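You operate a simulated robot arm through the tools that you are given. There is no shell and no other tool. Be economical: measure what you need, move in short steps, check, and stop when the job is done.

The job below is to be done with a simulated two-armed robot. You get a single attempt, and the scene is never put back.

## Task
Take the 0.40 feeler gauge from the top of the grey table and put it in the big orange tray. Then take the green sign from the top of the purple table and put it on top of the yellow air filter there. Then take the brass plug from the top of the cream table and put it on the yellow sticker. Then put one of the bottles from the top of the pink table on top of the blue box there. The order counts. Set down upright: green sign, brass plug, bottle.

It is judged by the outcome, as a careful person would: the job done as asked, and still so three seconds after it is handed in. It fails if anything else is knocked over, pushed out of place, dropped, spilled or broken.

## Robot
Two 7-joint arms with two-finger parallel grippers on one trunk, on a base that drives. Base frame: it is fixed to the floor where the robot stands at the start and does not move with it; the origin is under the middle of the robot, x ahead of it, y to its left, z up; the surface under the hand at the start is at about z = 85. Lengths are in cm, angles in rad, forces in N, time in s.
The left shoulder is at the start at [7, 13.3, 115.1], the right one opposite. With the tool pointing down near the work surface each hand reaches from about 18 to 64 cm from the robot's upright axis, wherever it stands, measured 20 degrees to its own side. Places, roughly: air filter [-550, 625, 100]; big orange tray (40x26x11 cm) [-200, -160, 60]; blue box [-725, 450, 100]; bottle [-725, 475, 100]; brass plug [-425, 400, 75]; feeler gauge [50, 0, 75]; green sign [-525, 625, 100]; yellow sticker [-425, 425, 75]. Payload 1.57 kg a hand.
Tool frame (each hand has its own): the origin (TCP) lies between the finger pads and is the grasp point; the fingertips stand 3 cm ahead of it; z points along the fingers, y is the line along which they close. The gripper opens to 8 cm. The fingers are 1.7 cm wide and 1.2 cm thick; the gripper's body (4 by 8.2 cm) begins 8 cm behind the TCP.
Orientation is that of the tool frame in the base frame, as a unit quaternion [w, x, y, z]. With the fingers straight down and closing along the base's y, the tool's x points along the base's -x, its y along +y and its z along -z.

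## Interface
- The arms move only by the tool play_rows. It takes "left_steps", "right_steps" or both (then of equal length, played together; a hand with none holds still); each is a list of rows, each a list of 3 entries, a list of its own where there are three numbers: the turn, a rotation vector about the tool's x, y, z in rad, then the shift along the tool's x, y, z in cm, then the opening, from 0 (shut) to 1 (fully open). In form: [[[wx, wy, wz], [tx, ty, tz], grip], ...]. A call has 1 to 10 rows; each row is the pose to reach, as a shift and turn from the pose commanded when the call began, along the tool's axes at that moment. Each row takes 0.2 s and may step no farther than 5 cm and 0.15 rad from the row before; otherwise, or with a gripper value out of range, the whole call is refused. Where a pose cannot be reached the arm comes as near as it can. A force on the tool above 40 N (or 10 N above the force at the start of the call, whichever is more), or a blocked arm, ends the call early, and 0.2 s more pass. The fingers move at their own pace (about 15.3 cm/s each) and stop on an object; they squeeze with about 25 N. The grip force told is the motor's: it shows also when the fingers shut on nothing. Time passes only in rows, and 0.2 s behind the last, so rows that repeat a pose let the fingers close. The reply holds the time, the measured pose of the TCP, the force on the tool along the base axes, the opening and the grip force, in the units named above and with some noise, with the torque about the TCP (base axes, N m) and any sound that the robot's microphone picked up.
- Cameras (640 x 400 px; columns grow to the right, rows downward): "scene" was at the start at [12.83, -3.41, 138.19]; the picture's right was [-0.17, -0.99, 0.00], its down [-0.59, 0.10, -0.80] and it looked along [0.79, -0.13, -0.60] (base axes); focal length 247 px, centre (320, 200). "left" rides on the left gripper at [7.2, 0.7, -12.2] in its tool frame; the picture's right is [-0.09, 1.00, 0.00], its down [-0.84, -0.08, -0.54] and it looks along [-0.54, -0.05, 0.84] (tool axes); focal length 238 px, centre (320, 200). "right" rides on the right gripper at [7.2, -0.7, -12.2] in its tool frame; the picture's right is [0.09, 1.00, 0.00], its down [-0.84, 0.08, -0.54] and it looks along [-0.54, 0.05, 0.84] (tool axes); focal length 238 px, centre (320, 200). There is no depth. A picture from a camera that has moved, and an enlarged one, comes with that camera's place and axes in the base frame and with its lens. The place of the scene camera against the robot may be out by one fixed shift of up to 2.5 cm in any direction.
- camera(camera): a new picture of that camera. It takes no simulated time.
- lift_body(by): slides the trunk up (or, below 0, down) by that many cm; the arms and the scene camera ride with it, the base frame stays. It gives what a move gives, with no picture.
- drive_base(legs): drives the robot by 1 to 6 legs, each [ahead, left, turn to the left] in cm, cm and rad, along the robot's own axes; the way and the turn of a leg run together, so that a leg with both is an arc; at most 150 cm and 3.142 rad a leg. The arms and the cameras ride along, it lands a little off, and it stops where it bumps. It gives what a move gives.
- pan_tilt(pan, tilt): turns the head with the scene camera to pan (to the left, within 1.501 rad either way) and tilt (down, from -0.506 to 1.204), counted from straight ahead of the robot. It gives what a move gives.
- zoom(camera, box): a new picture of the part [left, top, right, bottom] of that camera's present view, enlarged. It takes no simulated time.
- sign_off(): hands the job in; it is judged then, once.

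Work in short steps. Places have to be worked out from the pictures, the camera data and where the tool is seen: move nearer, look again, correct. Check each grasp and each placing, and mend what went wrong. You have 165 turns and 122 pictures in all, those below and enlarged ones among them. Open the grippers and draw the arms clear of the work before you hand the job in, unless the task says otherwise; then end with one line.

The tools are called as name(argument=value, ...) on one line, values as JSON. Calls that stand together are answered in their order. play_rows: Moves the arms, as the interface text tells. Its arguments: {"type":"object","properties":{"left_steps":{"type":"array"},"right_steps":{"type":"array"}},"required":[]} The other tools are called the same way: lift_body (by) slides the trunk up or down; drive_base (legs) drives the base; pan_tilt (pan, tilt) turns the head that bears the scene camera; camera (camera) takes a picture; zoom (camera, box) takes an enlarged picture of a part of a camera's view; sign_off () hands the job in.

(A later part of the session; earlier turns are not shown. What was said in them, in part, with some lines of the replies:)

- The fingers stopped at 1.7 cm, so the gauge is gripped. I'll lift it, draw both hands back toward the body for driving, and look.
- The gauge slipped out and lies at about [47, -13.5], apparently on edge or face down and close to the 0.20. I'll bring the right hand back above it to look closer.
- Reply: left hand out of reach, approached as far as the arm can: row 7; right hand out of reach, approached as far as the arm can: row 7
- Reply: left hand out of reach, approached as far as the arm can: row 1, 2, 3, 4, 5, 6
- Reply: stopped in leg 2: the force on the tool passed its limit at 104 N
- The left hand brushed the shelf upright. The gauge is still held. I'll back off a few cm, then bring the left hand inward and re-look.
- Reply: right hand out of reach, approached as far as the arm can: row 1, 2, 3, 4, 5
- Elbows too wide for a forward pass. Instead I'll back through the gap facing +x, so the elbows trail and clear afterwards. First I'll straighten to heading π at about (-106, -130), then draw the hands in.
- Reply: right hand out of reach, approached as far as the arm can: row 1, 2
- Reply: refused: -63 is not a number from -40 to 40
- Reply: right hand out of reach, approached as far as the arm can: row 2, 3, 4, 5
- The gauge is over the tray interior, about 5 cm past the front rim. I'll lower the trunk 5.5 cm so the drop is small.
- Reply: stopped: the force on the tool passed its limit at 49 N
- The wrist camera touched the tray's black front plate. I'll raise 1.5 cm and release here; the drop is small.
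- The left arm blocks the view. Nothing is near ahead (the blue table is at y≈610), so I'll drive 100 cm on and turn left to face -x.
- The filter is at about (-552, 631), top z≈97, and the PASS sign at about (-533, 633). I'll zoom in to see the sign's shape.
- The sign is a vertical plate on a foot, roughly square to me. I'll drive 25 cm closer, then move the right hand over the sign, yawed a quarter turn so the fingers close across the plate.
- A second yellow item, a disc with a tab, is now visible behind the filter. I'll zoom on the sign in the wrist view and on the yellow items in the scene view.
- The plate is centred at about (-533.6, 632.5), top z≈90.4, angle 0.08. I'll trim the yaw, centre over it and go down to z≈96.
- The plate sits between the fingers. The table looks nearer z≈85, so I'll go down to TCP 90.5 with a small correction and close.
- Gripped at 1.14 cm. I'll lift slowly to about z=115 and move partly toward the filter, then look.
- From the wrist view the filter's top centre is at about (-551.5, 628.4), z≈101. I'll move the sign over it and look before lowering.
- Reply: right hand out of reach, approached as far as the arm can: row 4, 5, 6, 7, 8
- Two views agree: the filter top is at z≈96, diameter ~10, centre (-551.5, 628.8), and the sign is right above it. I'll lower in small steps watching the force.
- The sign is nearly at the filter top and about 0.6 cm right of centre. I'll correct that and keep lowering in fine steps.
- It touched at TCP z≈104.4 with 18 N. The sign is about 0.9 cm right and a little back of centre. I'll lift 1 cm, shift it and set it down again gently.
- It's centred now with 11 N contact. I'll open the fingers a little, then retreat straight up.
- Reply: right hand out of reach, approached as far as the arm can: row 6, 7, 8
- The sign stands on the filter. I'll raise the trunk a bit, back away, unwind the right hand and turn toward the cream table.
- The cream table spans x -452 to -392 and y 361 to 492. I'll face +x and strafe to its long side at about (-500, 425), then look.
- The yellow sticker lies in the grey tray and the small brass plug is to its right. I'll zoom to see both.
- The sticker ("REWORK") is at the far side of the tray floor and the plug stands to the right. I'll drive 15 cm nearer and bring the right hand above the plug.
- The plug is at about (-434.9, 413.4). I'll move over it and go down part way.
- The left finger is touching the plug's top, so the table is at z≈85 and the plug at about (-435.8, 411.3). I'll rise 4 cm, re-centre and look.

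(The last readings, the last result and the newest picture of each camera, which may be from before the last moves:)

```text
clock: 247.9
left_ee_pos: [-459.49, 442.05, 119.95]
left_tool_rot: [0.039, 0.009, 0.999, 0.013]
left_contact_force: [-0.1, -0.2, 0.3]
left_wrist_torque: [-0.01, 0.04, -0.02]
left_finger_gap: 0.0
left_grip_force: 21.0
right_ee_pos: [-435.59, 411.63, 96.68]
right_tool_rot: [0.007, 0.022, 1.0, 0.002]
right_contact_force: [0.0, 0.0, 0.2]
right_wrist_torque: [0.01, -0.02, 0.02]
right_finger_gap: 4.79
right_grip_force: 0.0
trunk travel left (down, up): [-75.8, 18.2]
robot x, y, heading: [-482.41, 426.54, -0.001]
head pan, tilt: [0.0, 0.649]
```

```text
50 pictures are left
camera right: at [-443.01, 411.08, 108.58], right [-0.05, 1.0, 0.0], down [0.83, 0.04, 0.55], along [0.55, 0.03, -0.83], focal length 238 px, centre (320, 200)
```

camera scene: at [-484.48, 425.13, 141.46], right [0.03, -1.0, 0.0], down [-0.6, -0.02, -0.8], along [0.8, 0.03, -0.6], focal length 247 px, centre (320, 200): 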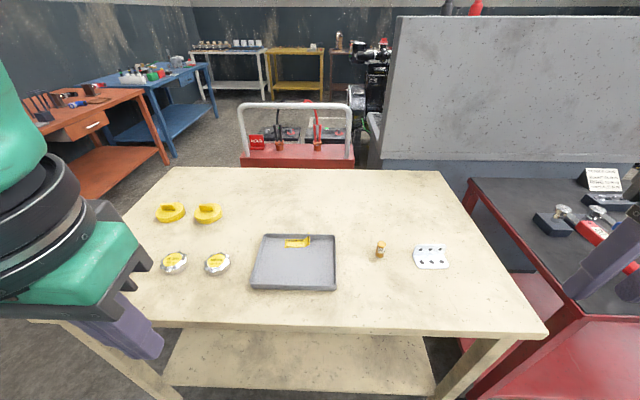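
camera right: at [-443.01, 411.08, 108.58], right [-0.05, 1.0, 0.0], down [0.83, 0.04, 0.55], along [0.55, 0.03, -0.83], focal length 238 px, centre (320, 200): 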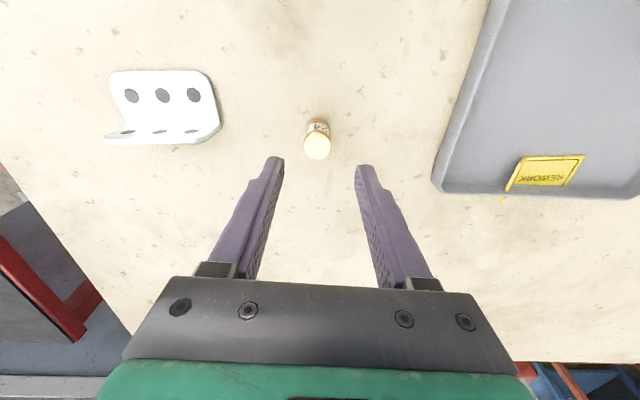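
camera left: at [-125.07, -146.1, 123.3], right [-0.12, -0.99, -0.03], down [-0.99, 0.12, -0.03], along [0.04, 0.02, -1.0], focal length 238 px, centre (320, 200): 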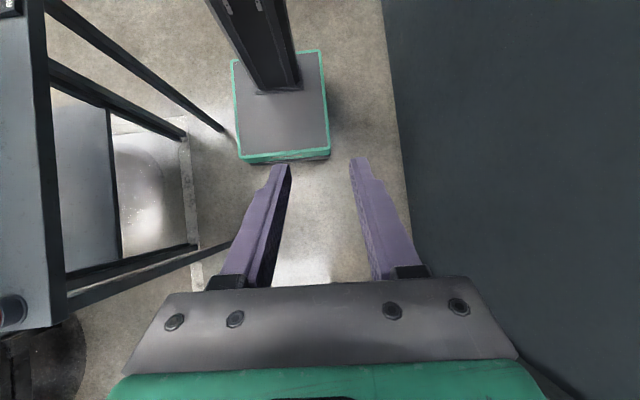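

The plug is upright and centred. I'll go down to TCP z≈89.5 and close.

play_rows(right_steps=[[[0, 0, 0], [0, -0.3, 2], 0.6], [[0, 0, 0], [0, -0.3, 4], 0.6], [[0, 0, 0], [0, -0.3, 6], 0.6], [[0, 0, 0], [0, -0.3, 7.2], 0.6], [[0, 0, 0], [0, -0.3, 7.2], 0.25], [[0, 0, 0], [0, -0.3, 7.2], 0], [[0, 0, 0], [0, -0.3, 7.2], 0]])

camera(camera="right")

```text
clock: 249.5
left_ee_pos: [-459.59, 442.06, 119.9]
left_tool_rot: [0.039, 0.009, 0.999, 0.014]
left_contact_force: [0.7, 0.1, -0.4]
left_wrist_torque: [0.01, 0.01, -0.01]
left_finger_gap: 0.01
left_grip_force: 21.5
right_ee_pos: [-435.57, 411.34, 89.35]
right_tool_rot: [0.007, 0.023, 1.0, 0.003]
right_contact_force: [-0.1, -0.9, -0.6]
right_wrist_torque: [0.0, 0.02, -0.01]
right_finger_gap: 2.24
right_grip_force: 25.0
trunk travel left (down, up): [-75.8, 18.2]
robot x, y, heading: [-482.34, 426.63, 0.003]
head pan, tilt: [0.0, 0.649]
```

```text
49 pictures are left
camera right: at [-442.94, 410.83, 101.34], right [-0.05, 1.0, 0.01], down [0.83, 0.04, 0.56], along [0.56, 0.03, -0.83], focal length 238 px, centre (320, 200)
```

right: 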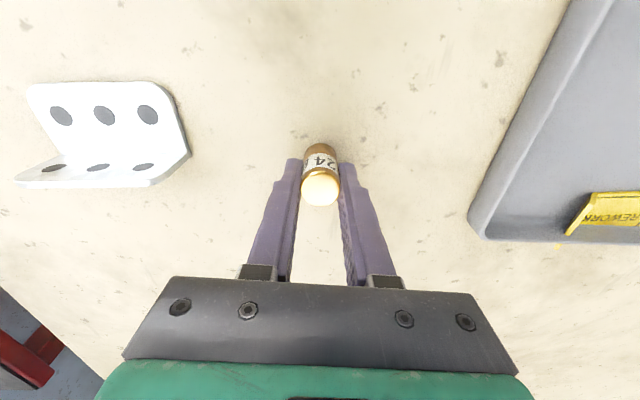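

Gripped at 2.24 cm. I'll lift 13 cm slowly, then strafe left 20 cm so the sticker is in easy reach.

play_rows(right_steps=[[[0, 0, 0], [0, 0, -0.5], 0], [[0, 0, 0], [0, 0, -1.5], 0], [[0, 0, 0], [0, 0, -3], 0], [[0, 0, 0], [0, 0, -5], 0], [[0, 0, 0], [0, 0, -7], 0], [[0, 0, 0], [0, 0, -9], 0], [[0, 0, 0], [0, 0, -11], 0], [[0, 0, 0], [0, 0, -13], 0], [[0, 0, 0], [0, 0, -13], 0]])

drive_base(legs=[[0, 20, 0]])

camera(camera="right")

zoom(camera="right", box=[300, 80, 500, 240])

```text
clock: 251.5
left_ee_pos: [-459.42, 442.02, 119.9]
left_tool_rot: [0.039, 0.009, 0.999, 0.014]
left_contact_force: [0.3, -0.4, 0.7]
left_wrist_torque: [-0.01, 0.02, -0.03]
left_finger_gap: 0.03
left_grip_force: 21.4
right_ee_pos: [-435.67, 411.22, 102.32]
right_tool_rot: [0.008, 0.023, 1.0, 0.003]
right_contact_force: [-0.2, -0.5, -0.5]
right_wrist_torque: [-0.01, -0.03, -0.01]
right_finger_gap: 2.22
right_grip_force: 24.9
trunk travel left (down, up): [-75.8, 18.2]
robot x, y, heading: [-482.01, 427.2, 0.005]
head pan, tilt: [0.0, 0.649]
```

```text
clock: 253.1
left_ee_pos: [-459.45, 461.59, 119.99]
left_tool_rot: [0.039, 0.01, 0.999, 0.014]
left_contact_force: [-0.1, -0.6, 0.3]
left_wrist_torque: [0.02, 0.01, 0.01]
left_finger_gap: 0.0
left_grip_force: 21.1
right_ee_pos: [-435.69, 430.83, 102.3]
right_tool_rot: [0.007, 0.023, 1.0, 0.005]
right_contact_force: [0.1, -0.3, -1.4]
right_wrist_torque: [0.01, 0.0, 0.04]
right_finger_gap: 2.23
right_grip_force: 25.3
trunk travel left (down, up): [-75.8, 18.2]
robot x, y, heading: [-481.98, 446.69, 0.003]
head pan, tilt: [0.0, 0.649]
```

```text
48 pictures are left
camera right: at [-443.12, 430.32, 114.24], right [-0.05, 1.0, 0.01], down [0.83, 0.03, 0.55], along [0.55, 0.03, -0.83], focal length 238 px, centre (320, 200)
```

right: 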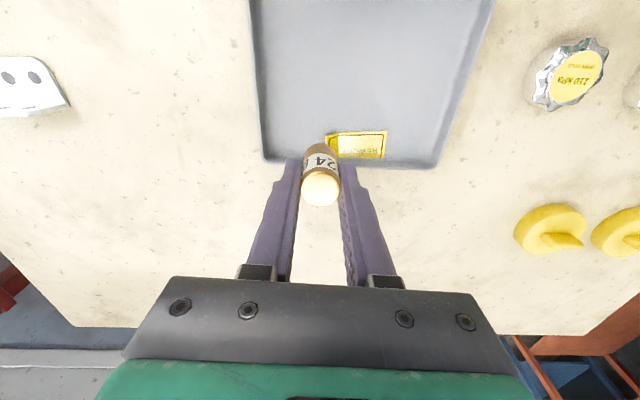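

```text
2.50 times, centred on (400, 160) of right
camera zoom: at [-443.12, 430.32, 114.24], right [-0.05, 1.0, 0.01], down [0.83, 0.03, 0.55], along [0.55, 0.03, -0.83], focal length 596 px, centre (120, 300)
```

zoom: 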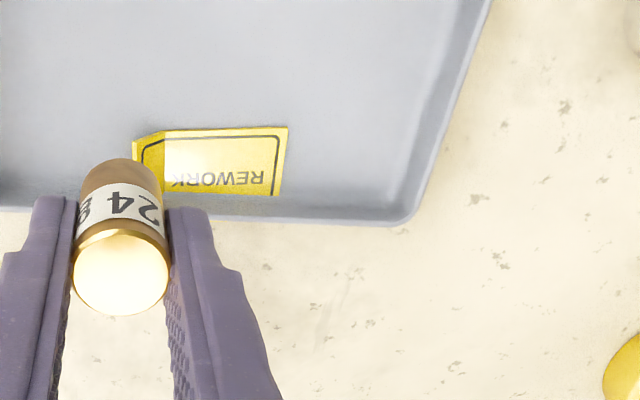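

The flat part of the sticker is centred at about (-432.6, 436.4). I'll move the plug over it, lower to z≈93 and check.

play_rows(right_steps=[[[0, 0, 0], [-1, 2, 0], 0], [[0, 0, 0], [-2, 4, 0], 0], [[0, 0, 0], [-2.8, 6, 0], 0], [[0, 0, 0], [-2.8, 6, 2], 0], [[0, 0, 0], [-2.8, 6, 4], 0], [[0, 0, 0], [-2.8, 6, 6], 0], [[0, 0, 0], [-2.8, 6, 8], 0], [[0, 0, 0], [-2.8, 6, 9.5], 0], [[0, 0, 0], [-2.8, 6, 9.5], 0]])

zoom(camera="right", box=[240, 100, 440, 260])

zoom(camera="scene", box=[280, 190, 460, 330])

```text
clock: 255.1
left_ee_pos: [-459.56, 461.91, 119.91]
left_tool_rot: [0.04, 0.009, 0.999, 0.013]
left_contact_force: [0.1, -0.4, 0.7]
left_wrist_torque: [-0.02, 0.0, -0.03]
left_finger_gap: 0.0
left_grip_force: 21.1
right_ee_pos: [-435.08, 434.46, 94.68]
right_tool_rot: [0.008, 0.022, 1.0, 0.004]
right_contact_force: [-0.3, 0.2, -0.3]
right_wrist_torque: [0.03, -0.04, 0.05]
right_finger_gap: 2.24
right_grip_force: 25.1
right hand out of reach, approached as far as the arm can: row 3, 4, 5, 6, 7, 8, 9
trunk travel left (down, up): [-75.8, 18.2]
robot x, y, heading: [-482.65, 446.88, 0.006]
head pan, tilt: [0.0, 0.649]
```

```text
2.50 times, centred on (340, 180) of right
camera zoom: at [-442.53, 433.94, 106.75], right [-0.05, 1.0, 0.01], down [0.83, 0.04, 0.56], along [0.55, 0.03, -0.83], focal length 596 px, centre (270, 250)
```

zoom: 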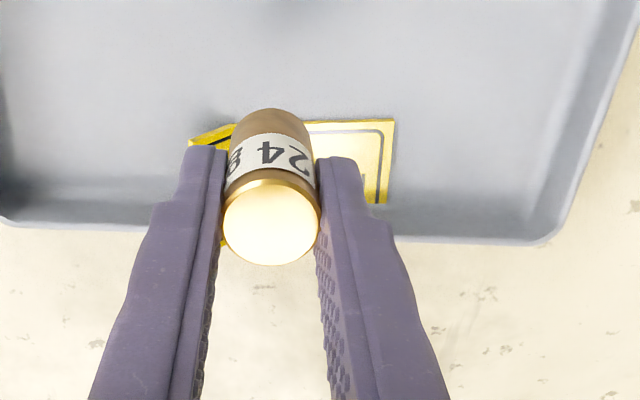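

```text
2.86 times, centred on (370, 260) of scene
camera zoom: at [-469.47, 444.86, 141.46], right [0.0, -1.0, 0.0], down [-0.6, 0.0, -0.8], along [0.8, 0.0, -0.6], focal length 706 px, centre (177, 29)
```

zoom: 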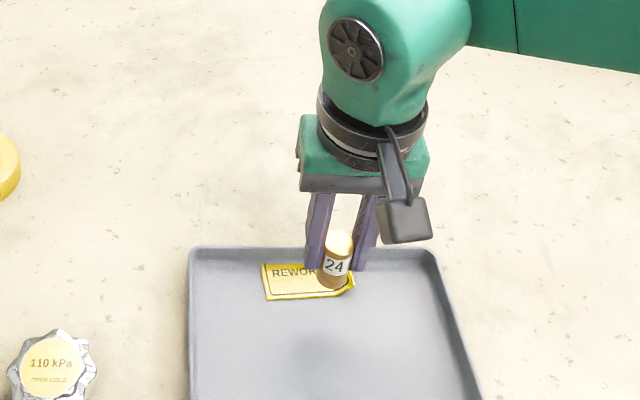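

The hand is at its reach limit on this side (2 cm short each way). I'll raise 4 cm, strafe the robot left 14 cm, then move the hand back over the sticker.

play_rows(right_steps=[[[0, 0, 0], [1, -1, -2], 0], [[0, 0, 0], [2, -2, -4], 0], [[0, 0, 0], [2.8, -2.5, -6], 0], [[0, 0, 0], [2.8, -2.5, -6], 0]])

drive_base(legs=[[2, 14, 0]])

play_rows(right_steps=[[[0, 0, 0], [0, -3, 0], 0], [[0, 0, 0], [0, -6, 0], 0], [[0, 0, 0], [0, -9, 0], 0], [[0, 0, 0], [0, -11, 0], 0], [[0, 0, 0], [0, -11, 0], 0]])

```text
clock: 256.1
left_ee_pos: [-459.45, 461.94, 119.88]
left_tool_rot: [0.039, 0.009, 0.999, 0.013]
left_contact_force: [0.4, 0.3, -0.4]
left_wrist_torque: [0.03, 0.03, -0.03]
left_finger_gap: 0.0
left_grip_force: 21.6
right_ee_pos: [-438.2, 432.09, 100.75]
right_tool_rot: [0.007, 0.024, 1.0, 0.003]
right_contact_force: [0.4, -0.2, -0.2]
right_wrist_torque: [-0.02, 0.02, 0.03]
right_finger_gap: 2.25
right_grip_force: 25.0
trunk travel left (down, up): [-75.8, 18.2]
robot x, y, heading: [-482.44, 446.67, 0.0]
head pan, tilt: [0.0, 0.649]
```

```text
clock: 257.4
left_ee_pos: [-457.64, 475.41, 119.91]
left_tool_rot: [0.04, 0.008, 0.999, 0.015]
left_contact_force: [-0.7, -0.2, -0.3]
left_wrist_torque: [0.03, 0.0, 0.0]
left_finger_gap: 0.0
left_grip_force: 21.0
right_ee_pos: [-436.24, 445.78, 100.58]
right_tool_rot: [0.007, 0.022, 1.0, 0.004]
right_contact_force: [1.1, 0.8, 0.2]
right_wrist_torque: [0.05, -0.03, -0.01]
right_finger_gap: 2.23
right_grip_force: 24.9
trunk travel left (down, up): [-75.8, 18.2]
robot x, y, heading: [-480.38, 460.45, 0.004]
head pan, tilt: [0.0, 0.649]
```

```text
clock: 258.6
left_ee_pos: [-457.63, 475.7, 119.87]
left_tool_rot: [0.039, 0.008, 0.999, 0.014]
left_contact_force: [-0.3, 0.2, 0.0]
left_wrist_torque: [-0.02, 0.01, 0.0]
left_finger_gap: 0.02
left_grip_force: 21.6
right_ee_pos: [-436.66, 434.84, 100.54]
right_tool_rot: [0.007, 0.022, 1.0, 0.003]
right_contact_force: [-0.4, -0.2, -0.6]
right_wrist_torque: [-0.01, 0.0, 0.0]
right_finger_gap: 2.27
right_grip_force: 24.9
trunk travel left (down, up): [-75.8, 18.2]
robot x, y, heading: [-480.3, 460.38, 0.004]
head pan, tilt: [0.0, 0.649]
```

The commands follow properly now. I'll move the remaining 4 cm forward and 1.9 cm left, then down to z≈93.

play_rows(right_steps=[[[0, 0, 0], [-2, 1, 0], 0], [[0, 0, 0], [-4, 1.9, 0], 0], [[0, 0, 0], [-4, 1.9, 2], 0], [[0, 0, 0], [-4, 1.9, 4], 0], [[0, 0, 0], [-4, 1.9, 6], 0], [[0, 0, 0], [-4, 1.9, 7.5], 0], [[0, 0, 0], [-4, 1.9, 7.5], 0]])

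zoom(camera="right", box=[240, 100, 440, 260])

zoom(camera="scene", box=[300, 190, 480, 330])

```text
clock: 260.2
left_ee_pos: [-457.66, 475.6, 119.88]
left_tool_rot: [0.039, 0.008, 0.999, 0.013]
left_contact_force: [0.5, -0.9, 0.4]
left_wrist_torque: [-0.01, -0.02, 0.0]
left_finger_gap: 0.01
left_grip_force: 21.2
right_ee_pos: [-432.69, 436.6, 93.19]
right_tool_rot: [0.007, 0.022, 1.0, 0.003]
right_contact_force: [0.5, -1.0, 0.4]
right_wrist_torque: [-0.02, 0.0, 0.02]
right_finger_gap: 2.24
right_grip_force: 25.2
trunk travel left (down, up): [-75.8, 18.2]
robot x, y, heading: [-480.67, 460.43, 0.005]
head pan, tilt: [0.0, 0.649]
```

```text
2.50 times, centred on (340, 180) of right
camera zoom: at [-440.03, 436.1, 105.19], right [-0.05, 1.0, 0.0], down [0.83, 0.04, 0.55], along [0.55, 0.03, -0.83], focal length 596 px, centre (270, 250)
```

zoom: 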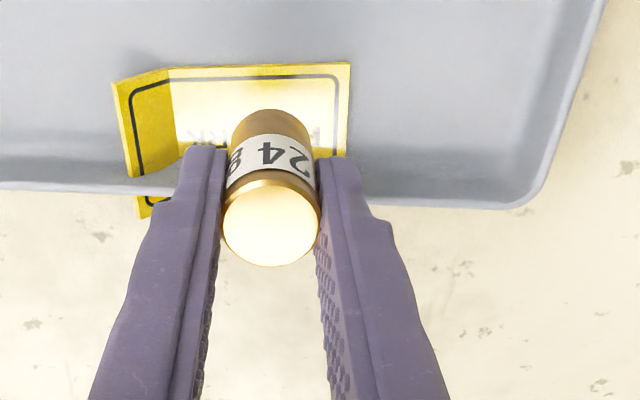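

```text
2.86 times, centred on (390, 260) of scene
camera zoom: at [-467.54, 458.54, 141.45], right [0.01, -1.0, 0.0], down [-0.6, 0.0, -0.8], along [0.8, 0.0, -0.6], focal length 706 px, centre (120, 29)
```

zoom: 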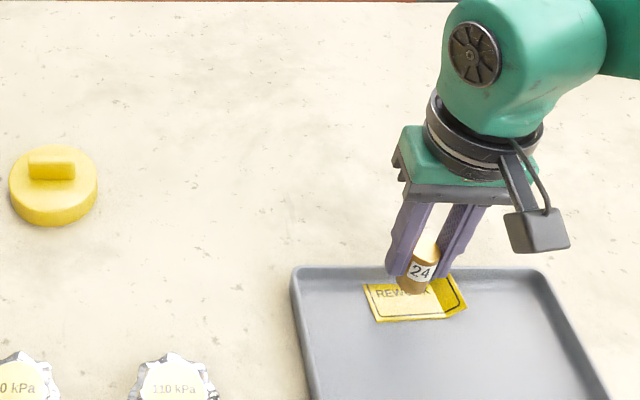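

The plug is over the flat part of the sticker. I'll lower in fine steps until it touches.

play_rows(right_steps=[[[0, 0, 0], [0, -0.2, 1], 0], [[0, 0, 0], [0, -0.2, 2], 0], [[0, 0, 0], [0, -0.2, 2.5], 0], [[0, 0, 0], [0, -0.2, 2.9], 0], [[0, 0, 0], [0, -0.2, 2.9], 0]])

zoom(camera="scene", box=[380, 240, 470, 310])

```text
clock: 261.4
left_ee_pos: [-457.63, 475.67, 119.94]
left_tool_rot: [0.039, 0.008, 0.999, 0.013]
left_contact_force: [-0.7, 0.6, -0.3]
left_wrist_torque: [0.0, 0.01, -0.01]
left_finger_gap: 0.02
left_grip_force: 21.5
right_ee_pos: [-432.62, 436.39, 90.21]
right_tool_rot: [0.008, 0.022, 1.0, 0.003]
right_contact_force: [0.1, 0.4, -0.5]
right_wrist_torque: [0.0, -0.03, -0.01]
right_finger_gap: 2.23
right_grip_force: 25.0
trunk travel left (down, up): [-75.8, 18.2]
robot x, y, heading: [-480.53, 460.89, 0.009]
head pan, tilt: [0.0, 0.649]
```

```text
5.71 times, centred on (425, 275) of scene
camera zoom: at [-467.53, 458.54, 141.45], right [0.01, -1.0, 0.0], down [-0.6, 0.0, -0.8], along [0.8, 0.0, -0.6], focal length 1412 px, centre (-280, -229)
```

zoom: 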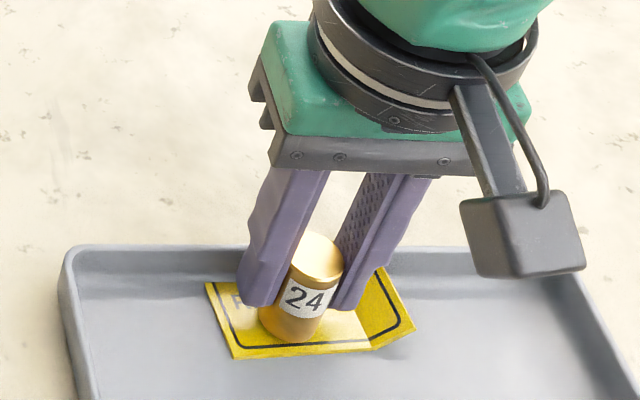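

It's very near now and well centred. I'll lower the last few millimetres.

play_rows(right_steps=[[[0, 0, 0], [0, 0, 0.2], 0], [[0, 0, 0], [0, 0, 0.35], 0], [[0, 0, 0], [0, 0, 0.5], 0], [[0, 0, 0], [0, 0, 0.6], 0], [[0, 0, 0], [0, 0, 0.6], 0]])

```text
clock: 262.6
left_ee_pos: [-457.99, 475.8, 119.86]
left_tool_rot: [0.041, 0.008, 0.999, 0.013]
left_contact_force: [-1.0, 0.5, 1.0]
left_wrist_torque: [-0.02, 0.01, 0.0]
left_finger_gap: 0.0
left_grip_force: 20.8
right_ee_pos: [-432.73, 436.51, 89.88]
right_tool_rot: [0.011, 0.022, 1.0, 0.002]
right_contact_force: [4.0, -3.7, 24.4]
right_wrist_torque: [-0.19, 0.04, 0.05]
right_finger_gap: 2.22
right_grip_force: 25.3
trunk travel left (down, up): [-75.8, 18.2]
robot x, y, heading: [-480.2, 460.61, 0.005]
head pan, tilt: [0.0, 0.649]
```

Contact is firm. I'll ease up 0.25 cm, open slightly and retreat straight up.

play_rows(right_steps=[[[0, 0, 0], [0, 0, -0.2], 0], [[0, 0, 0], [0, 0, -0.25], 0.33], [[0, 0, 0], [0, 0, -0.25], 0.4], [[0, 0, 0], [0, 0, -0.25], 0.4], [[0, 0, 0], [0, 0, -1.5], 0.4], [[0, 0, 0], [0, 0, -3.5], 0.4], [[0, 0, 0], [0, 0, -6.5], 0.4], [[0, 0, 0], [0, 0, -10], 0.4], [[0, 0, 0], [0, 0, -14], 0.4], [[0, 0, 0], [0, 0, -18], 0.4]])

zoom(camera="scene", box=[360, 220, 480, 320])

```text
clock: 264.8
left_ee_pos: [-457.66, 475.66, 119.8]
left_tool_rot: [0.04, 0.008, 0.999, 0.014]
left_contact_force: [0.4, 0.5, -0.1]
left_wrist_torque: [0.02, -0.02, 0.03]
left_finger_gap: 0.0
left_grip_force: 21.1
right_ee_pos: [-432.99, 436.24, 107.63]
right_tool_rot: [0.006, 0.022, 1.0, 0.003]
right_contact_force: [0.2, 0.6, 0.5]
right_wrist_torque: [-0.01, -0.01, 0.03]
right_finger_gap: 3.2
right_grip_force: 0.1
trunk travel left (down, up): [-75.8, 18.2]
robot x, y, heading: [-480.23, 460.36, 0.006]
head pan, tilt: [0.0, 0.649]
```

```text
4.00 times, centred on (420, 270) of scene
camera zoom: at [-467.61, 458.61, 141.46], right [0.01, -1.0, 0.0], down [-0.6, 0.0, -0.8], along [0.8, 0.0, -0.6], focal length 988 px, centre (-80, -80)
```

zoom: 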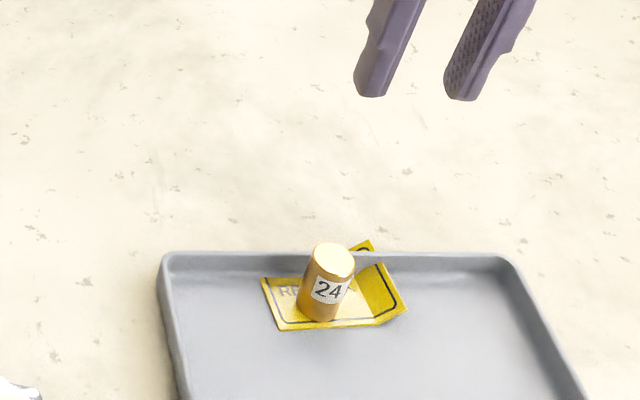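

The plug stands upright on the sticker. I'll draw the hand in, back away, turn to face -x and look at the pink table.

play_rows(right_steps=[[[0, 0, 0], [4, -0.5, -2], 0.5], [[0, 0, 0], [8, -1, -4], 0.5], [[0, 0, 0], [12, -2, -6], 0.5], [[0, 0, 0], [16, -3, -8], 0.5], [[0, 0, 0], [19, -3, -10], 0.5]])

drive_base(legs=[[-40, 0, 0], [0, 0, 3.1]])

pan_tilt(pan=0.0, tilt=0.4)

camera(camera="scene")

```text
clock: 266.0
left_ee_pos: [-457.72, 475.71, 119.91]
left_tool_rot: [0.04, 0.007, 0.999, 0.014]
left_contact_force: [-0.4, -0.9, -0.9]
left_wrist_torque: [-0.01, -0.04, -0.01]
left_finger_gap: 0.0
left_grip_force: 21.6
right_ee_pos: [-452.23, 434.11, 117.3]
right_tool_rot: [0.007, 0.022, 1.0, 0.002]
right_contact_force: [-0.5, -0.2, 0.1]
right_wrist_torque: [0.0, 0.0, 0.01]
right_finger_gap: 3.99
right_grip_force: 0.1
trunk travel left (down, up): [-75.8, 18.2]
robot x, y, heading: [-480.59, 460.5, 0.004]
head pan, tilt: [0.0, 0.649]
```

```text
clock: 275.7
left_ee_pos: [-543.8, 445.86, 119.83]
left_tool_rot: [0.013, 0.999, -0.027, -0.041]
left_contact_force: [0.2, 0.0, -0.9]
left_wrist_torque: [0.01, 0.01, 0.02]
left_finger_gap: 0.0
left_grip_force: 21.6
right_ee_pos: [-547.74, 487.7, 117.17]
right_tool_rot: [0.002, 0.999, -0.041, -0.007]
right_contact_force: [-0.8, -0.1, 0.6]
right_wrist_torque: [-0.02, -0.03, 0.01]
right_finger_gap: 4.0
right_grip_force: 0.0
trunk travel left (down, up): [-75.8, 18.2]
robot x, y, heading: [-520.64, 459.9, 3.109]
head pan, tilt: [0.0, 0.649]
```

```text
clock: 276.5
left_ee_pos: [-543.83, 445.96, 119.84]
left_tool_rot: [0.013, 0.999, -0.028, -0.041]
left_contact_force: [-0.7, 0.5, -0.2]
left_wrist_torque: [0.02, 0.0, -0.02]
left_finger_gap: 0.0
left_grip_force: 21.2
right_ee_pos: [-547.66, 487.62, 117.15]
right_tool_rot: [0.002, 0.999, -0.042, -0.007]
right_contact_force: [0.4, -0.3, -1.1]
right_wrist_torque: [0.01, 0.01, 0.01]
right_finger_gap: 4.0
right_grip_force: 0.0
trunk travel left (down, up): [-75.8, 18.2]
robot x, y, heading: [-520.35, 460.2, 3.108]
head pan, tilt: [0.0, 0.4]
```

```text
40 pictures are left
camera scene: at [-535.42, 458.68, 143.7], right [0.03, 1.0, 0.0], down [0.39, -0.01, -0.92], along [-0.92, 0.03, -0.39], focal length 247 px, centre (320, 200)
```

scene: 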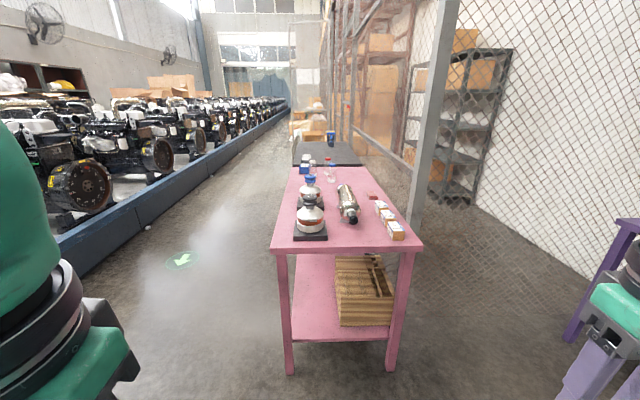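

The pink table is ahead (near edge x≈-626, y 445 to 503). I'll zoom in on its items.

zoom(camera="scene", box=[265, 135, 425, 255])

```text
3.33 times, centred on (345, 195) of scene
camera zoom: at [-535.42, 458.68, 143.7], right [0.03, 1.0, 0.0], down [0.39, -0.01, -0.92], along [-0.92, 0.03, -0.39], focal length 823 px, centre (237, 217)
```

zoom: 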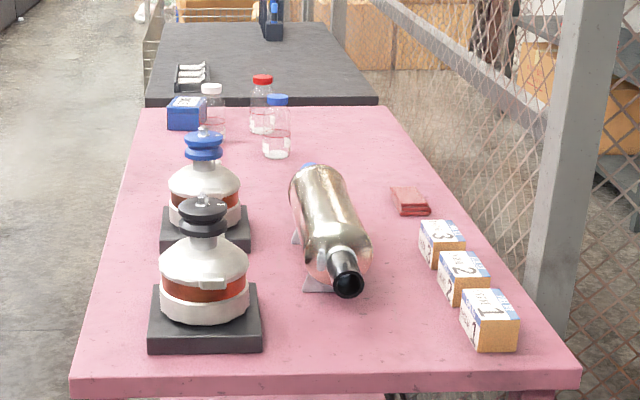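

Three small clear bottles and the blue box are at the far end (x≈-725). I'll drive along the open -y side of the table and face +y there.

drive_base(legs=[[0, 75, 0.03], [140, 0, 0], [62, 0, 0], [0, 0, -1.57]])

pan_tilt(pan=0.0, tilt=0.6)

camera(camera="scene")

```text
clock: 293.8
left_ee_pos: [-734.77, 412.64, 119.92]
left_tool_rot: [0.018, -0.694, 0.719, 0.038]
left_contact_force: [1.1, 0.5, -0.6]
left_wrist_torque: [0.0, -0.02, -0.02]
left_finger_gap: 0.0
left_grip_force: 21.5
right_ee_pos: [-693.19, 417.61, 117.19]
right_tool_rot: [0.003, -0.684, 0.729, 0.006]
right_contact_force: [-0.4, -1.1, 0.3]
right_wrist_torque: [-0.02, 0.0, 0.0]
right_finger_gap: 3.99
right_grip_force: 0.2
trunk travel left (down, up): [-75.8, 18.2]
robot x, y, heading: [-719.95, 389.27, 1.557]
head pan, tilt: [0.0, 0.4]
```

```text
clock: 294.6
left_ee_pos: [-734.89, 412.85, 119.8]
left_tool_rot: [0.02, -0.694, 0.719, 0.038]
left_contact_force: [0.1, -0.4, 0.1]
left_wrist_torque: [-0.01, -0.01, 0.01]
left_finger_gap: 0.01
left_grip_force: 21.3
right_ee_pos: [-693.12, 417.51, 117.17]
right_tool_rot: [0.004, -0.685, 0.729, 0.007]
right_contact_force: [0.5, 0.0, 0.9]
right_wrist_torque: [0.02, -0.02, -0.01]
right_finger_gap: 4.01
right_grip_force: 0.0
trunk travel left (down, up): [-75.8, 18.2]
robot x, y, heading: [-720.24, 389.95, 1.557]
head pan, tilt: [0.0, 0.6]
```

```text
38 pictures are left
camera scene: at [-720.6, 401.49, 141.89], right [1.0, -0.01, 0.0], down [-0.01, -0.56, -0.83], along [0.01, 0.83, -0.56], focal length 247 px, centre (320, 200)
```

scene: 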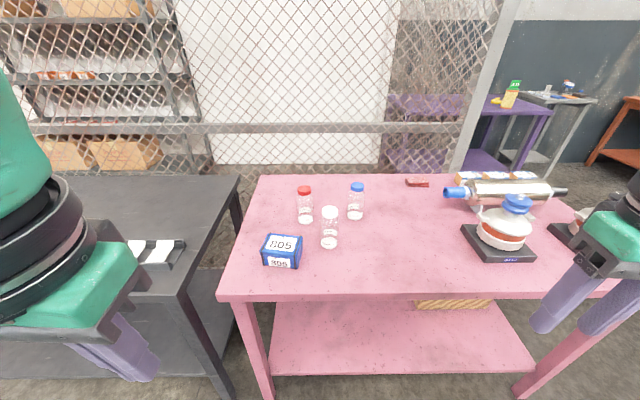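

The box is at about (-731, 454), the white-capped bottle at (-717, 460) and the blue-capped one further right. I'll zoom to judge heights and gaps.

zoom(camera="scene", box=[240, 165, 400, 285])

```text
3.33 times, centred on (320, 225) of scene
camera zoom: at [-720.6, 401.49, 141.89], right [1.0, -0.01, 0.0], down [-0.01, -0.56, -0.83], along [0.01, 0.83, -0.56], focal length 823 px, centre (320, 117)
```

zoom: 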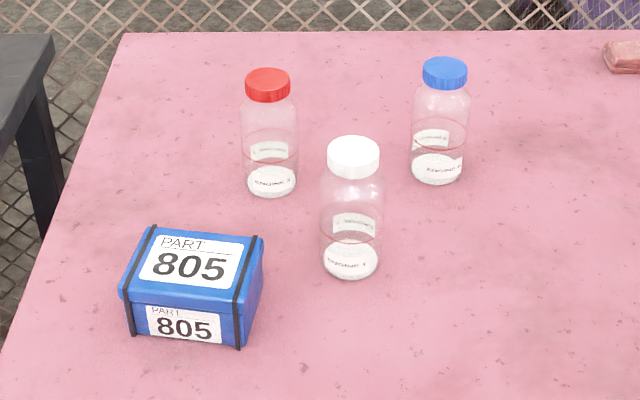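

I'll use the white-capped bottle (about 14 cm tall, body ~5.7 cm) with the right hand. I'll move the robot closer and to the left, then bring the hand over the bottle.

drive_base(legs=[[20, 22, 0]])

play_rows(right_steps=[[[0, 0, 0], [-3, 0, -1], 0.7], [[0, 0, 0], [-6, 0, -2], 0.85], [[0, 0, 0], [-9, 0, -3], 1], [[0, 0, 0], [-12, 0, -3], 1], [[0, 0, 0], [-14, 0, -3], 1], [[0, 0, 0], [-14, 0, -3], 1]])

camera(camera="right")

```text
clock: 296.6
left_ee_pos: [-756.77, 433.01, 119.95]
left_tool_rot: [0.019, -0.694, 0.719, 0.039]
left_contact_force: [-0.7, -0.1, 0.6]
left_wrist_torque: [-0.01, 0.02, 0.03]
left_finger_gap: 0.0
left_grip_force: 22.0
right_ee_pos: [-715.02, 437.79, 117.14]
right_tool_rot: [0.004, -0.684, 0.729, 0.007]
right_contact_force: [-0.5, -0.7, -0.4]
right_wrist_torque: [0.04, 0.02, -0.03]
right_finger_gap: 4.01
right_grip_force: 0.0
trunk travel left (down, up): [-75.8, 18.2]
robot x, y, heading: [-741.89, 409.84, 1.559]
head pan, tilt: [0.0, 0.6]
```

```text
clock: 298.0
left_ee_pos: [-756.85, 432.98, 119.93]
left_tool_rot: [0.019, -0.693, 0.719, 0.038]
left_contact_force: [-0.2, 0.0, 0.6]
left_wrist_torque: [-0.01, -0.02, -0.02]
left_finger_gap: 0.0
left_grip_force: 21.1
right_ee_pos: [-714.37, 451.6, 120.3]
right_tool_rot: [0.004, -0.685, 0.729, 0.008]
right_contact_force: [0.9, -0.5, 0.7]
right_wrist_torque: [0.02, 0.0, 0.0]
right_finger_gap: 8.0
right_grip_force: 0.1
trunk travel left (down, up): [-75.8, 18.2]
robot x, y, heading: [-741.99, 409.67, 1.561]
head pan, tilt: [0.0, 0.6]
```

```text
36 pictures are left
camera right: at [-714.02, 444.17, 132.32], right [-1.0, -0.03, 0.0], down [-0.02, 0.83, 0.56], along [-0.02, 0.55, -0.83], focal length 238 px, centre (320, 200)
```

right: 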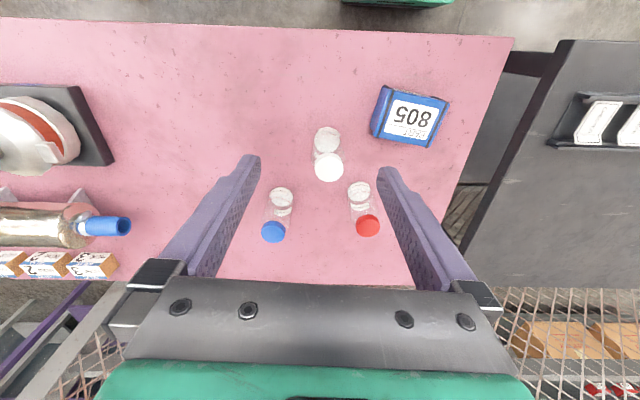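

The bottle is at (-716.1, 460.2), top z≈99. I'll centre over it and go down to z≈106, then check.

play_rows(right_steps=[[[0, 0, 0], [-3, 1, 0], 1], [[0, 0, 0], [-6, 2, 0], 1], [[0, 0, 0], [-8.2, 2.2, 0], 1], [[0, 0, 0], [-8.2, 2.2, 4.5], 1], [[0, 0, 0], [-8.2, 2.2, 9], 1], [[0, 0, 0], [-8.2, 2.2, 13], 1], [[0, 0, 0], [-8.2, 2.2, 13], 1]])

camera(camera="right")

```text
clock: 299.6
left_ee_pos: [-756.89, 433.06, 119.88]
left_tool_rot: [0.019, -0.693, 0.72, 0.038]
left_contact_force: [0.0, -0.2, 0.7]
left_wrist_torque: [0.01, 0.0, 0.02]
left_finger_gap: 0.0
left_grip_force: 21.1
right_ee_pos: [-716.24, 460.15, 107.16]
right_tool_rot: [0.004, -0.685, 0.728, 0.008]
right_contact_force: [1.3, -0.2, -0.4]
right_wrist_torque: [0.01, 0.04, 0.0]
right_finger_gap: 8.0
right_grip_force: 0.1
trunk travel left (down, up): [-75.8, 18.2]
robot x, y, heading: [-741.94, 409.66, 1.558]
head pan, tilt: [0.0, 0.6]
```

```text
35 pictures are left
camera right: at [-715.91, 452.77, 119.18], right [-1.0, -0.03, 0.0], down [-0.02, 0.83, 0.56], along [-0.02, 0.55, -0.83], focal length 238 px, centre (320, 200)
```

right: 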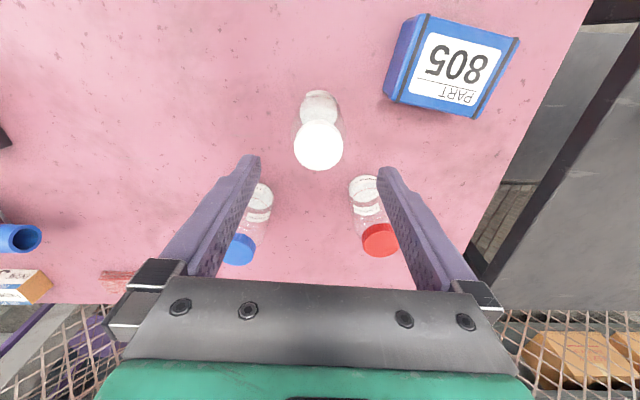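

Well centred. I'll go down to TCP z≈92.5 around the bottle body and close gently.

play_rows(right_steps=[[[0, 0, 0], [0, 0, 4], 1], [[0, 0, 0], [0, 0, 8], 1], [[0, 0, 0], [0, 0, 11], 1], [[0, 0, 0], [0, 0, 13], 1], [[0, 0, 0], [0, 0, 14.4], 1], [[0, 0, 0], [0, 0, 14.4], 0.85], [[0, 0, 0], [0, 0, 14.4], 0.6], [[0, 0, 0], [0, 0, 14.4], 0.4], [[0, 0, 0], [0, 0, 14.4], 0.3], [[0, 0, 0], [0, 0, 14.4], 0.3]])

camera(camera="right")

```text
clock: 301.8
left_ee_pos: [-756.74, 433.07, 119.85]
left_tool_rot: [0.02, -0.694, 0.719, 0.038]
left_contact_force: [0.5, -0.1, -1.1]
left_wrist_torque: [0.03, -0.01, -0.03]
left_finger_gap: 0.01
left_grip_force: 21.1
right_ee_pos: [-715.94, 460.66, 93.1]
right_tool_rot: [0.004, -0.685, 0.729, 0.007]
right_contact_force: [0.0, -0.3, -0.4]
right_wrist_torque: [0.0, -0.04, -0.01]
right_finger_gap: 5.84
right_grip_force: 25.1
trunk travel left (down, up): [-75.8, 18.2]
robot x, y, heading: [-742.08, 409.78, 1.556]
head pan, tilt: [0.0, 0.6]
```

```text
34 pictures are left
camera right: at [-715.68, 453.02, 105.09], right [-1.0, -0.03, 0.0], down [-0.02, 0.83, 0.55], along [-0.02, 0.55, -0.83], focal length 238 px, centre (320, 200)
```

right: 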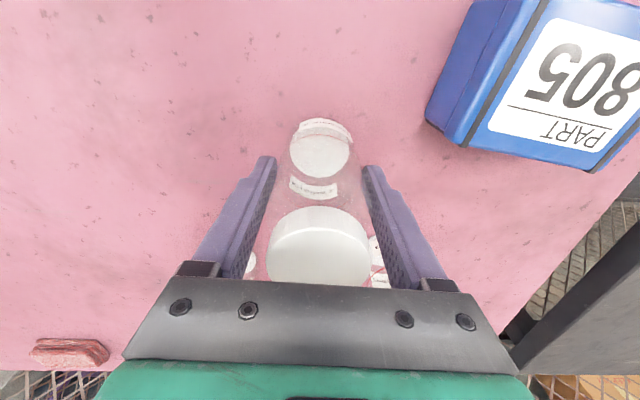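

Gripped at 5.84 cm. I'll lift 16 cm slowly, then strafe left 13 cm toward the box.

play_rows(right_steps=[[[0, 0, 0], [0, 0, -0.5], 0.2], [[0, 0, 0], [0, 0, -1.5], 0.2], [[0, 0, 0], [0, 0, -3], 0.2], [[0, 0, 0], [0, 0, -5], 0.2], [[0, 0, 0], [0, 0, -7], 0.2], [[0, 0, 0], [0, 0, -9], 0.2], [[0, 0, 0], [0, 0, -11], 0.2], [[0, 0, 0], [0, 0, -13], 0.2], [[0, 0, 0], [0, 0, -15], 0.2], [[0, 0, 0], [0, 0, -16], 0.2]])

drive_base(legs=[[-3, 13, 0]])

camera(camera="right")

camera(camera="scene")

```text
clock: 304.0
left_ee_pos: [-756.76, 433.1, 119.92]
left_tool_rot: [0.019, -0.694, 0.719, 0.038]
left_contact_force: [0.0, 1.5, 0.4]
left_wrist_torque: [0.02, 0.04, -0.02]
left_finger_gap: 0.0
left_grip_force: 21.5
right_ee_pos: [-716.04, 460.25, 109.18]
right_tool_rot: [0.003, -0.684, 0.729, 0.007]
right_contact_force: [-0.7, -0.1, -0.8]
right_wrist_torque: [-0.04, 0.02, 0.02]
right_finger_gap: 5.85
right_grip_force: 25.0
trunk travel left (down, up): [-75.8, 18.2]
robot x, y, heading: [-742.19, 409.93, 1.556]
head pan, tilt: [0.0, 0.6]
```

```text
clock: 305.3
left_ee_pos: [-769.65, 430.35, 119.89]
left_tool_rot: [0.017, -0.695, 0.718, 0.038]
left_contact_force: [0.2, 0.3, -0.6]
left_wrist_torque: [-0.04, 0.06, 0.0]
left_finger_gap: 0.0
left_grip_force: 21.4
right_ee_pos: [-728.94, 457.57, 109.04]
right_tool_rot: [0.002, -0.685, 0.729, 0.008]
right_contact_force: [0.8, 0.2, -1.7]
right_wrist_torque: [0.02, 0.03, -0.02]
right_finger_gap: 5.83
right_grip_force: 25.0
trunk travel left (down, up): [-75.8, 18.2]
robot x, y, heading: [-755.15, 407.27, 1.564]
head pan, tilt: [0.0, 0.6]
```

```text
33 pictures are left
camera right: at [-728.58, 450.1, 121.06], right [-1.0, -0.03, 0.01], down [-0.02, 0.83, 0.55], along [-0.02, 0.55, -0.83], focal length 238 px, centre (320, 200)
```

right: 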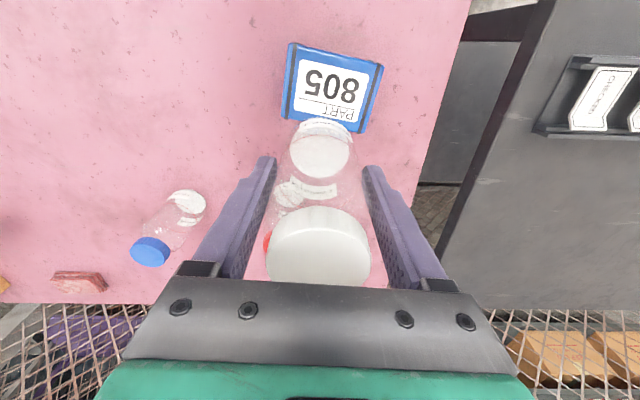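

```text
32 pictures are left
camera scene: at [-755.39, 419.11, 141.87], right [1.0, -0.01, 0.0], down [-0.01, -0.57, -0.82], along [0.01, 0.82, -0.57], focal length 247 px, centre (320, 200)
```

scene: 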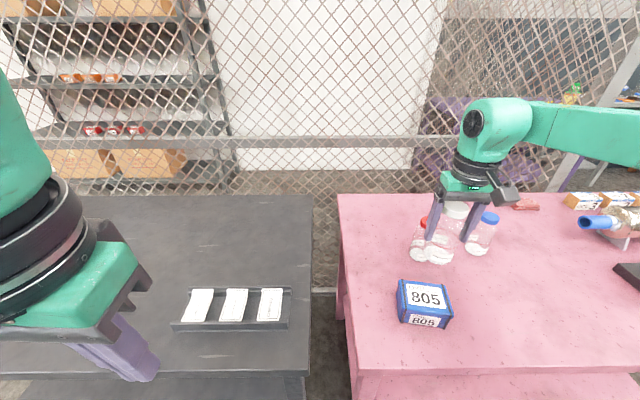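

Two wrist views put the box top at z≈91.5, centre (-730, 454.6). I'll centre the bottle over it and lower to about 1.5 cm above.

play_rows(right_steps=[[[0, 0, 0], [1.5, 0.4, 0], 0.2], [[0, 0, 0], [3.1, 0.9, 0], 0.2], [[0, 0, 0], [3.1, 0.9, 2], 0.2], [[0, 0, 0], [3.1, 0.9, 4], 0.2], [[0, 0, 0], [3.1, 0.9, 6], 0.2], [[0, 0, 0], [3.1, 0.9, 8], 0.2], [[0, 0, 0], [3.1, 0.9, 8], 0.2]])

camera(camera="right")

zoom(camera="scene", box=[360, 190, 500, 340])

```text
clock: 306.9
left_ee_pos: [-769.86, 430.16, 119.93]
left_tool_rot: [0.02, -0.695, 0.718, 0.038]
left_contact_force: [0.9, -0.7, -0.5]
left_wrist_torque: [0.01, -0.03, 0.02]
left_finger_gap: 0.03
left_grip_force: 21.5
right_ee_pos: [-730.07, 454.64, 101.16]
right_tool_rot: [0.002, -0.685, 0.728, 0.007]
right_contact_force: [-0.7, 0.3, -0.9]
right_wrist_torque: [0.02, 0.02, -0.02]
right_finger_gap: 5.81
right_grip_force: 25.0
trunk travel left (down, up): [-75.8, 18.2]
robot x, y, heading: [-755.13, 406.96, 1.56]
head pan, tilt: [0.0, 0.6]
```

```text
31 pictures are left
camera right: at [-729.89, 447.22, 113.09], right [-1.0, -0.03, 0.0], down [-0.02, 0.83, 0.55], along [-0.02, 0.55, -0.83], focal length 238 px, centre (320, 200)
```

right: 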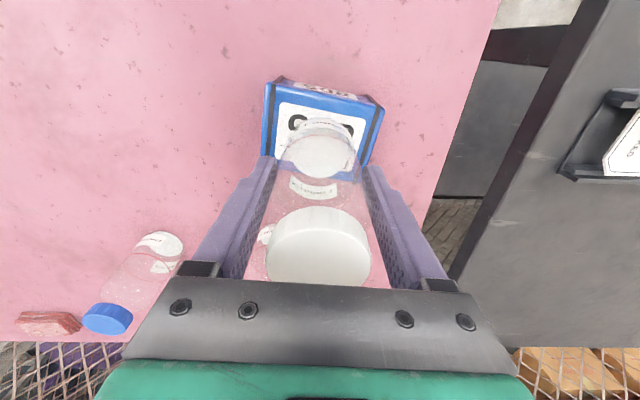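

```text
2.67 times, centred on (430, 265) of scene
camera zoom: at [-755.63, 419.02, 141.88], right [1.0, -0.01, 0.0], down [-0.01, -0.56, -0.83], along [0.01, 0.82, -0.56], focal length 659 px, centre (27, 27)
```

zoom: 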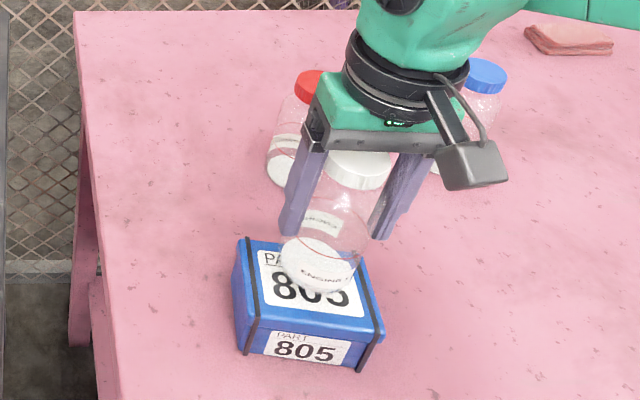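

The bottle is over the box within about 0.5 cm. I'll apply that correction and lower in fine steps to contact (expected TCP z≈99.6).

play_rows(right_steps=[[[0, 0, 0], [0.3, 0.5, 0.3], 0.2], [[0, 0, 0], [0.3, 0.5, 0.7], 0.2], [[0, 0, 0], [0.3, 0.5, 1.1], 0.2], [[0, 0, 0], [0.3, 0.5, 1.4], 0.2], [[0, 0, 0], [0.3, 0.5, 1.6], 0.2], [[0, 0, 0], [0.3, 0.5, 1.6], 0.2]])

zoom(camera="scene", box=[390, 240, 470, 330])

```text
clock: 308.3
left_ee_pos: [-769.82, 430.21, 119.91]
left_tool_rot: [0.019, -0.694, 0.718, 0.038]
left_contact_force: [0.1, 0.7, 0.2]
left_wrist_torque: [0.02, 0.0, 0.01]
left_finger_gap: 0.0
left_grip_force: 20.9
right_ee_pos: [-730.7, 454.33, 99.38]
right_tool_rot: [0.002, -0.685, 0.729, 0.007]
right_contact_force: [-0.1, 0.9, -0.5]
right_wrist_torque: [-0.05, -0.02, 0.01]
right_finger_gap: 5.88
right_grip_force: 25.4
trunk travel left (down, up): [-75.8, 18.2]
robot x, y, heading: [-755.0, 406.95, 1.558]
head pan, tilt: [0.0, 0.6]
```

```text
4.44 times, centred on (430, 285) of scene
camera zoom: at [-755.64, 419.04, 141.88], right [1.0, -0.01, 0.0], down [-0.01, -0.57, -0.82], along [0.01, 0.82, -0.57], focal length 1098 px, centre (-169, -178)
```

zoom: 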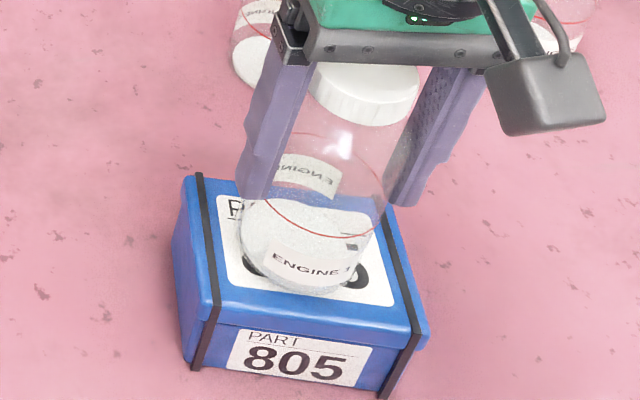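

No contact yet and the bottle is well inside the box top. I'll lower a bit more in 2 mm steps.

play_rows(right_steps=[[[0, 0, 0], [0, 0, 0.2], 0.2], [[0, 0, 0], [0, 0, 0.35], 0.2], [[0, 0, 0], [0, 0, 0.5], 0.2], [[0, 0, 0], [0, 0, 0.5], 0.2]])

```text
clock: 309.3
left_ee_pos: [-769.89, 430.21, 119.92]
left_tool_rot: [0.019, -0.695, 0.718, 0.037]
left_contact_force: [0.0, -0.7, 0.5]
left_wrist_torque: [0.0, 0.01, 0.04]
left_finger_gap: 0.01
left_grip_force: 21.3
right_ee_pos: [-730.75, 454.4, 99.09]
right_tool_rot: [0.003, -0.685, 0.728, 0.007]
right_contact_force: [1.0, 0.1, 3.8]
right_wrist_torque: [0.04, -0.2, 0.01]
right_finger_gap: 5.85
right_grip_force: 25.1
trunk travel left (down, up): [-75.8, 18.2]
robot x, y, heading: [-754.8, 406.99, 1.562]
head pan, tilt: [0.0, 0.6]
```

First contact (4 N). I'll press 2 mm more to seat it and check.

play_rows(right_steps=[[[0, 0, 0], [0, 0, 0.1], 0.2], [[0, 0, 0], [0, 0, 0.2], 0.2], [[0, 0, 0], [0, 0, 0.2], 0.2]])

zoom(camera="scene", box=[390, 240, 470, 330])

```text
clock: 310.1
left_ee_pos: [-769.81, 430.04, 119.94]
left_tool_rot: [0.02, -0.694, 0.719, 0.038]
left_contact_force: [-0.5, -0.6, 0.0]
left_wrist_torque: [-0.02, -0.03, 0.06]
left_finger_gap: 0.0
left_grip_force: 20.8
right_ee_pos: [-730.82, 454.31, 99.07]
right_tool_rot: [0.005, -0.685, 0.729, 0.008]
right_contact_force: [2.9, 3.5, 16.1]
right_wrist_torque: [0.09, -0.44, 0.15]
right_finger_gap: 5.86
right_grip_force: 24.3
trunk travel left (down, up): [-75.8, 18.2]
robot x, y, heading: [-754.86, 407.46, 1.56]
head pan, tilt: [0.0, 0.6]
```

```text
4.44 times, centred on (430, 285) of scene
camera zoom: at [-755.72, 418.84, 141.92], right [1.0, -0.01, 0.0], down [-0.01, -0.56, -0.83], along [0.01, 0.83, -0.56], focal length 1098 px, centre (-169, -178)
```

zoom: 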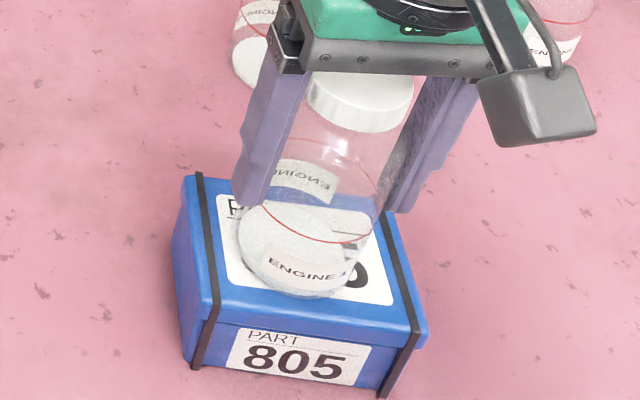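

Seated. I'll ease up slightly, open and retreat straight up.

play_rows(right_steps=[[[0, 0, 0], [0, 0, -0.15], 0.2], [[0, 0, 0], [0, 0, -0.2], 0.8], [[0, 0, 0], [0, 0, -0.2], 0.95], [[0, 0, 0], [0, 0, -0.2], 1], [[0, 0, 0], [0, 0, -2], 1], [[0, 0, 0], [0, 0, -5], 1], [[0, 0, 0], [0, 0, -9], 1], [[0, 0, 0], [0, 0, -13], 1], [[0, 0, 0], [0, 0, -17], 1], [[0, 0, 0], [0, 0, -20], 1]])

zoom(camera="scene", box=[360, 180, 520, 330])

```text
clock: 312.3
left_ee_pos: [-769.9, 430.15, 119.9]
left_tool_rot: [0.019, -0.695, 0.718, 0.038]
left_contact_force: [-0.3, -0.7, 0.5]
left_wrist_torque: [0.01, -0.03, 0.02]
left_finger_gap: 0.01
left_grip_force: 21.2
right_ee_pos: [-730.69, 454.1, 119.07]
right_tool_rot: [0.002, -0.685, 0.728, 0.007]
right_contact_force: [-0.6, 0.3, -0.3]
right_wrist_torque: [-0.02, 0.02, 0.01]
right_finger_gap: 7.99
right_grip_force: 0.1
trunk travel left (down, up): [-75.8, 18.2]
robot x, y, heading: [-755.21, 407.3, 1.558]
head pan, tilt: [0.0, 0.6]
```

```text
2.67 times, centred on (440, 255) of scene
camera zoom: at [-755.7, 418.99, 141.88], right [1.0, -0.01, 0.0], down [-0.01, -0.56, -0.83], along [0.01, 0.83, -0.56], focal length 659 px, centre (0, 53)
```

zoom: 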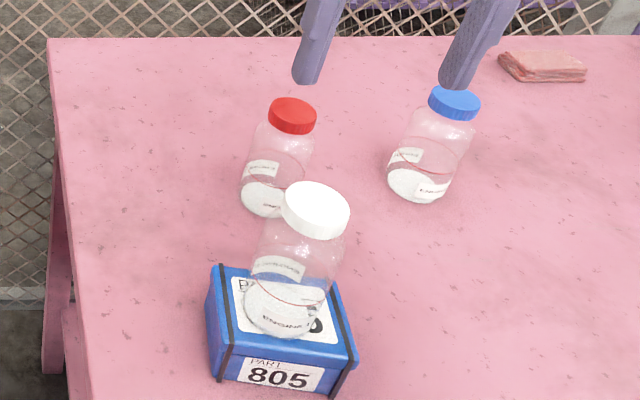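

The bottle stands upright on the box. I'll draw back, open the left gripper and take a last look.

play_rows(right_steps=[[[0, 0, 0], [4, 0, -2], 1], [[0, 0, 0], [8, 0, -2], 1], [[0, 0, 0], [12, 0, -2], 1], [[0, 0, 0], [15, 0, -2], 1]], left_steps=[[[0, 0, 0], [0, 0, 0], 0.5], [[0, 0, 0], [0, 0, 0], 1], [[0, 0, 0], [0, 0, 0], 1], [[0, 0, 0], [0, 0, 0], 1]])

drive_base(legs=[[-30, 0, 0]])

camera(camera="scene")

```text
clock: 313.3
left_ee_pos: [-769.83, 430.0, 119.95]
left_tool_rot: [0.018, -0.695, 0.718, 0.038]
left_contact_force: [-0.9, 0.0, -0.7]
left_wrist_torque: [0.0, 0.0, 0.03]
left_finger_gap: 8.01
left_grip_force: 0.1
right_ee_pos: [-731.52, 438.95, 120.7]
right_tool_rot: [0.003, -0.685, 0.728, 0.007]
right_contact_force: [0.0, -1.1, 0.0]
right_wrist_torque: [0.03, 0.01, -0.03]
right_finger_gap: 8.0
right_grip_force: 0.0
trunk travel left (down, up): [-75.8, 18.2]
robot x, y, heading: [-755.18, 407.06, 1.56]
head pan, tilt: [0.0, 0.6]
```

```text
clock: 315.4
left_ee_pos: [-770.17, 400.38, 119.98]
left_tool_rot: [0.018, -0.694, 0.718, 0.038]
left_contact_force: [0.4, 0.2, 0.4]
left_wrist_torque: [-0.04, -0.01, -0.01]
left_finger_gap: 7.98
left_grip_force: 0.1
right_ee_pos: [-731.91, 409.41, 120.47]
right_tool_rot: [0.003, -0.685, 0.728, 0.006]
right_contact_force: [0.7, -0.3, -0.1]
right_wrist_torque: [-0.03, -0.02, 0.02]
right_finger_gap: 8.0
right_grip_force: 0.0
trunk travel left (down, up): [-75.8, 18.2]
robot x, y, heading: [-755.45, 377.23, 1.555]
head pan, tilt: [0.0, 0.6]
```

```text
26 pictures are left
camera scene: at [-755.98, 389.31, 141.86], right [1.0, -0.01, 0.0], down [-0.01, -0.57, -0.82], along [0.01, 0.82, -0.57], focal length 247 px, centre (320, 200)
```

scene: 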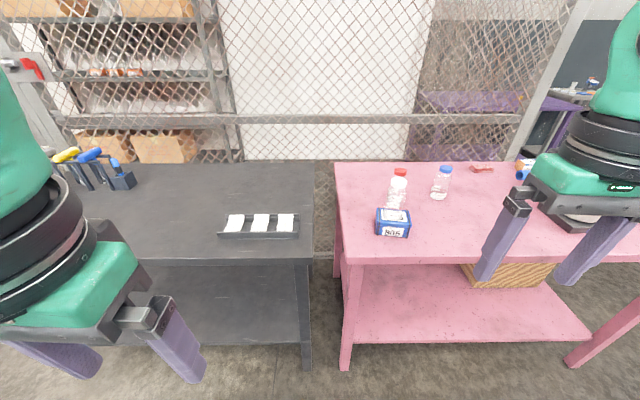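

All four placements are done, both grippers are open and the arms are clear, so I'm handing in the job.

sign_off()

```text
The job is handed in.
```

I did all four placements in the order asked and handed the job in: the 0.40 gauge is in the orange tray, the green sign is upright on the air filter, the brass plug is upright on the yellow sticker, and the white-capped bottle is upright on the blue box. Along the way, the gauge slipped once and fell back onto the grey table, the left hand bumped the shelf upright, the right wrist camera pressed on the tray's front plate, and a finger touched the plug. I saw nothing knocked over or out of place.
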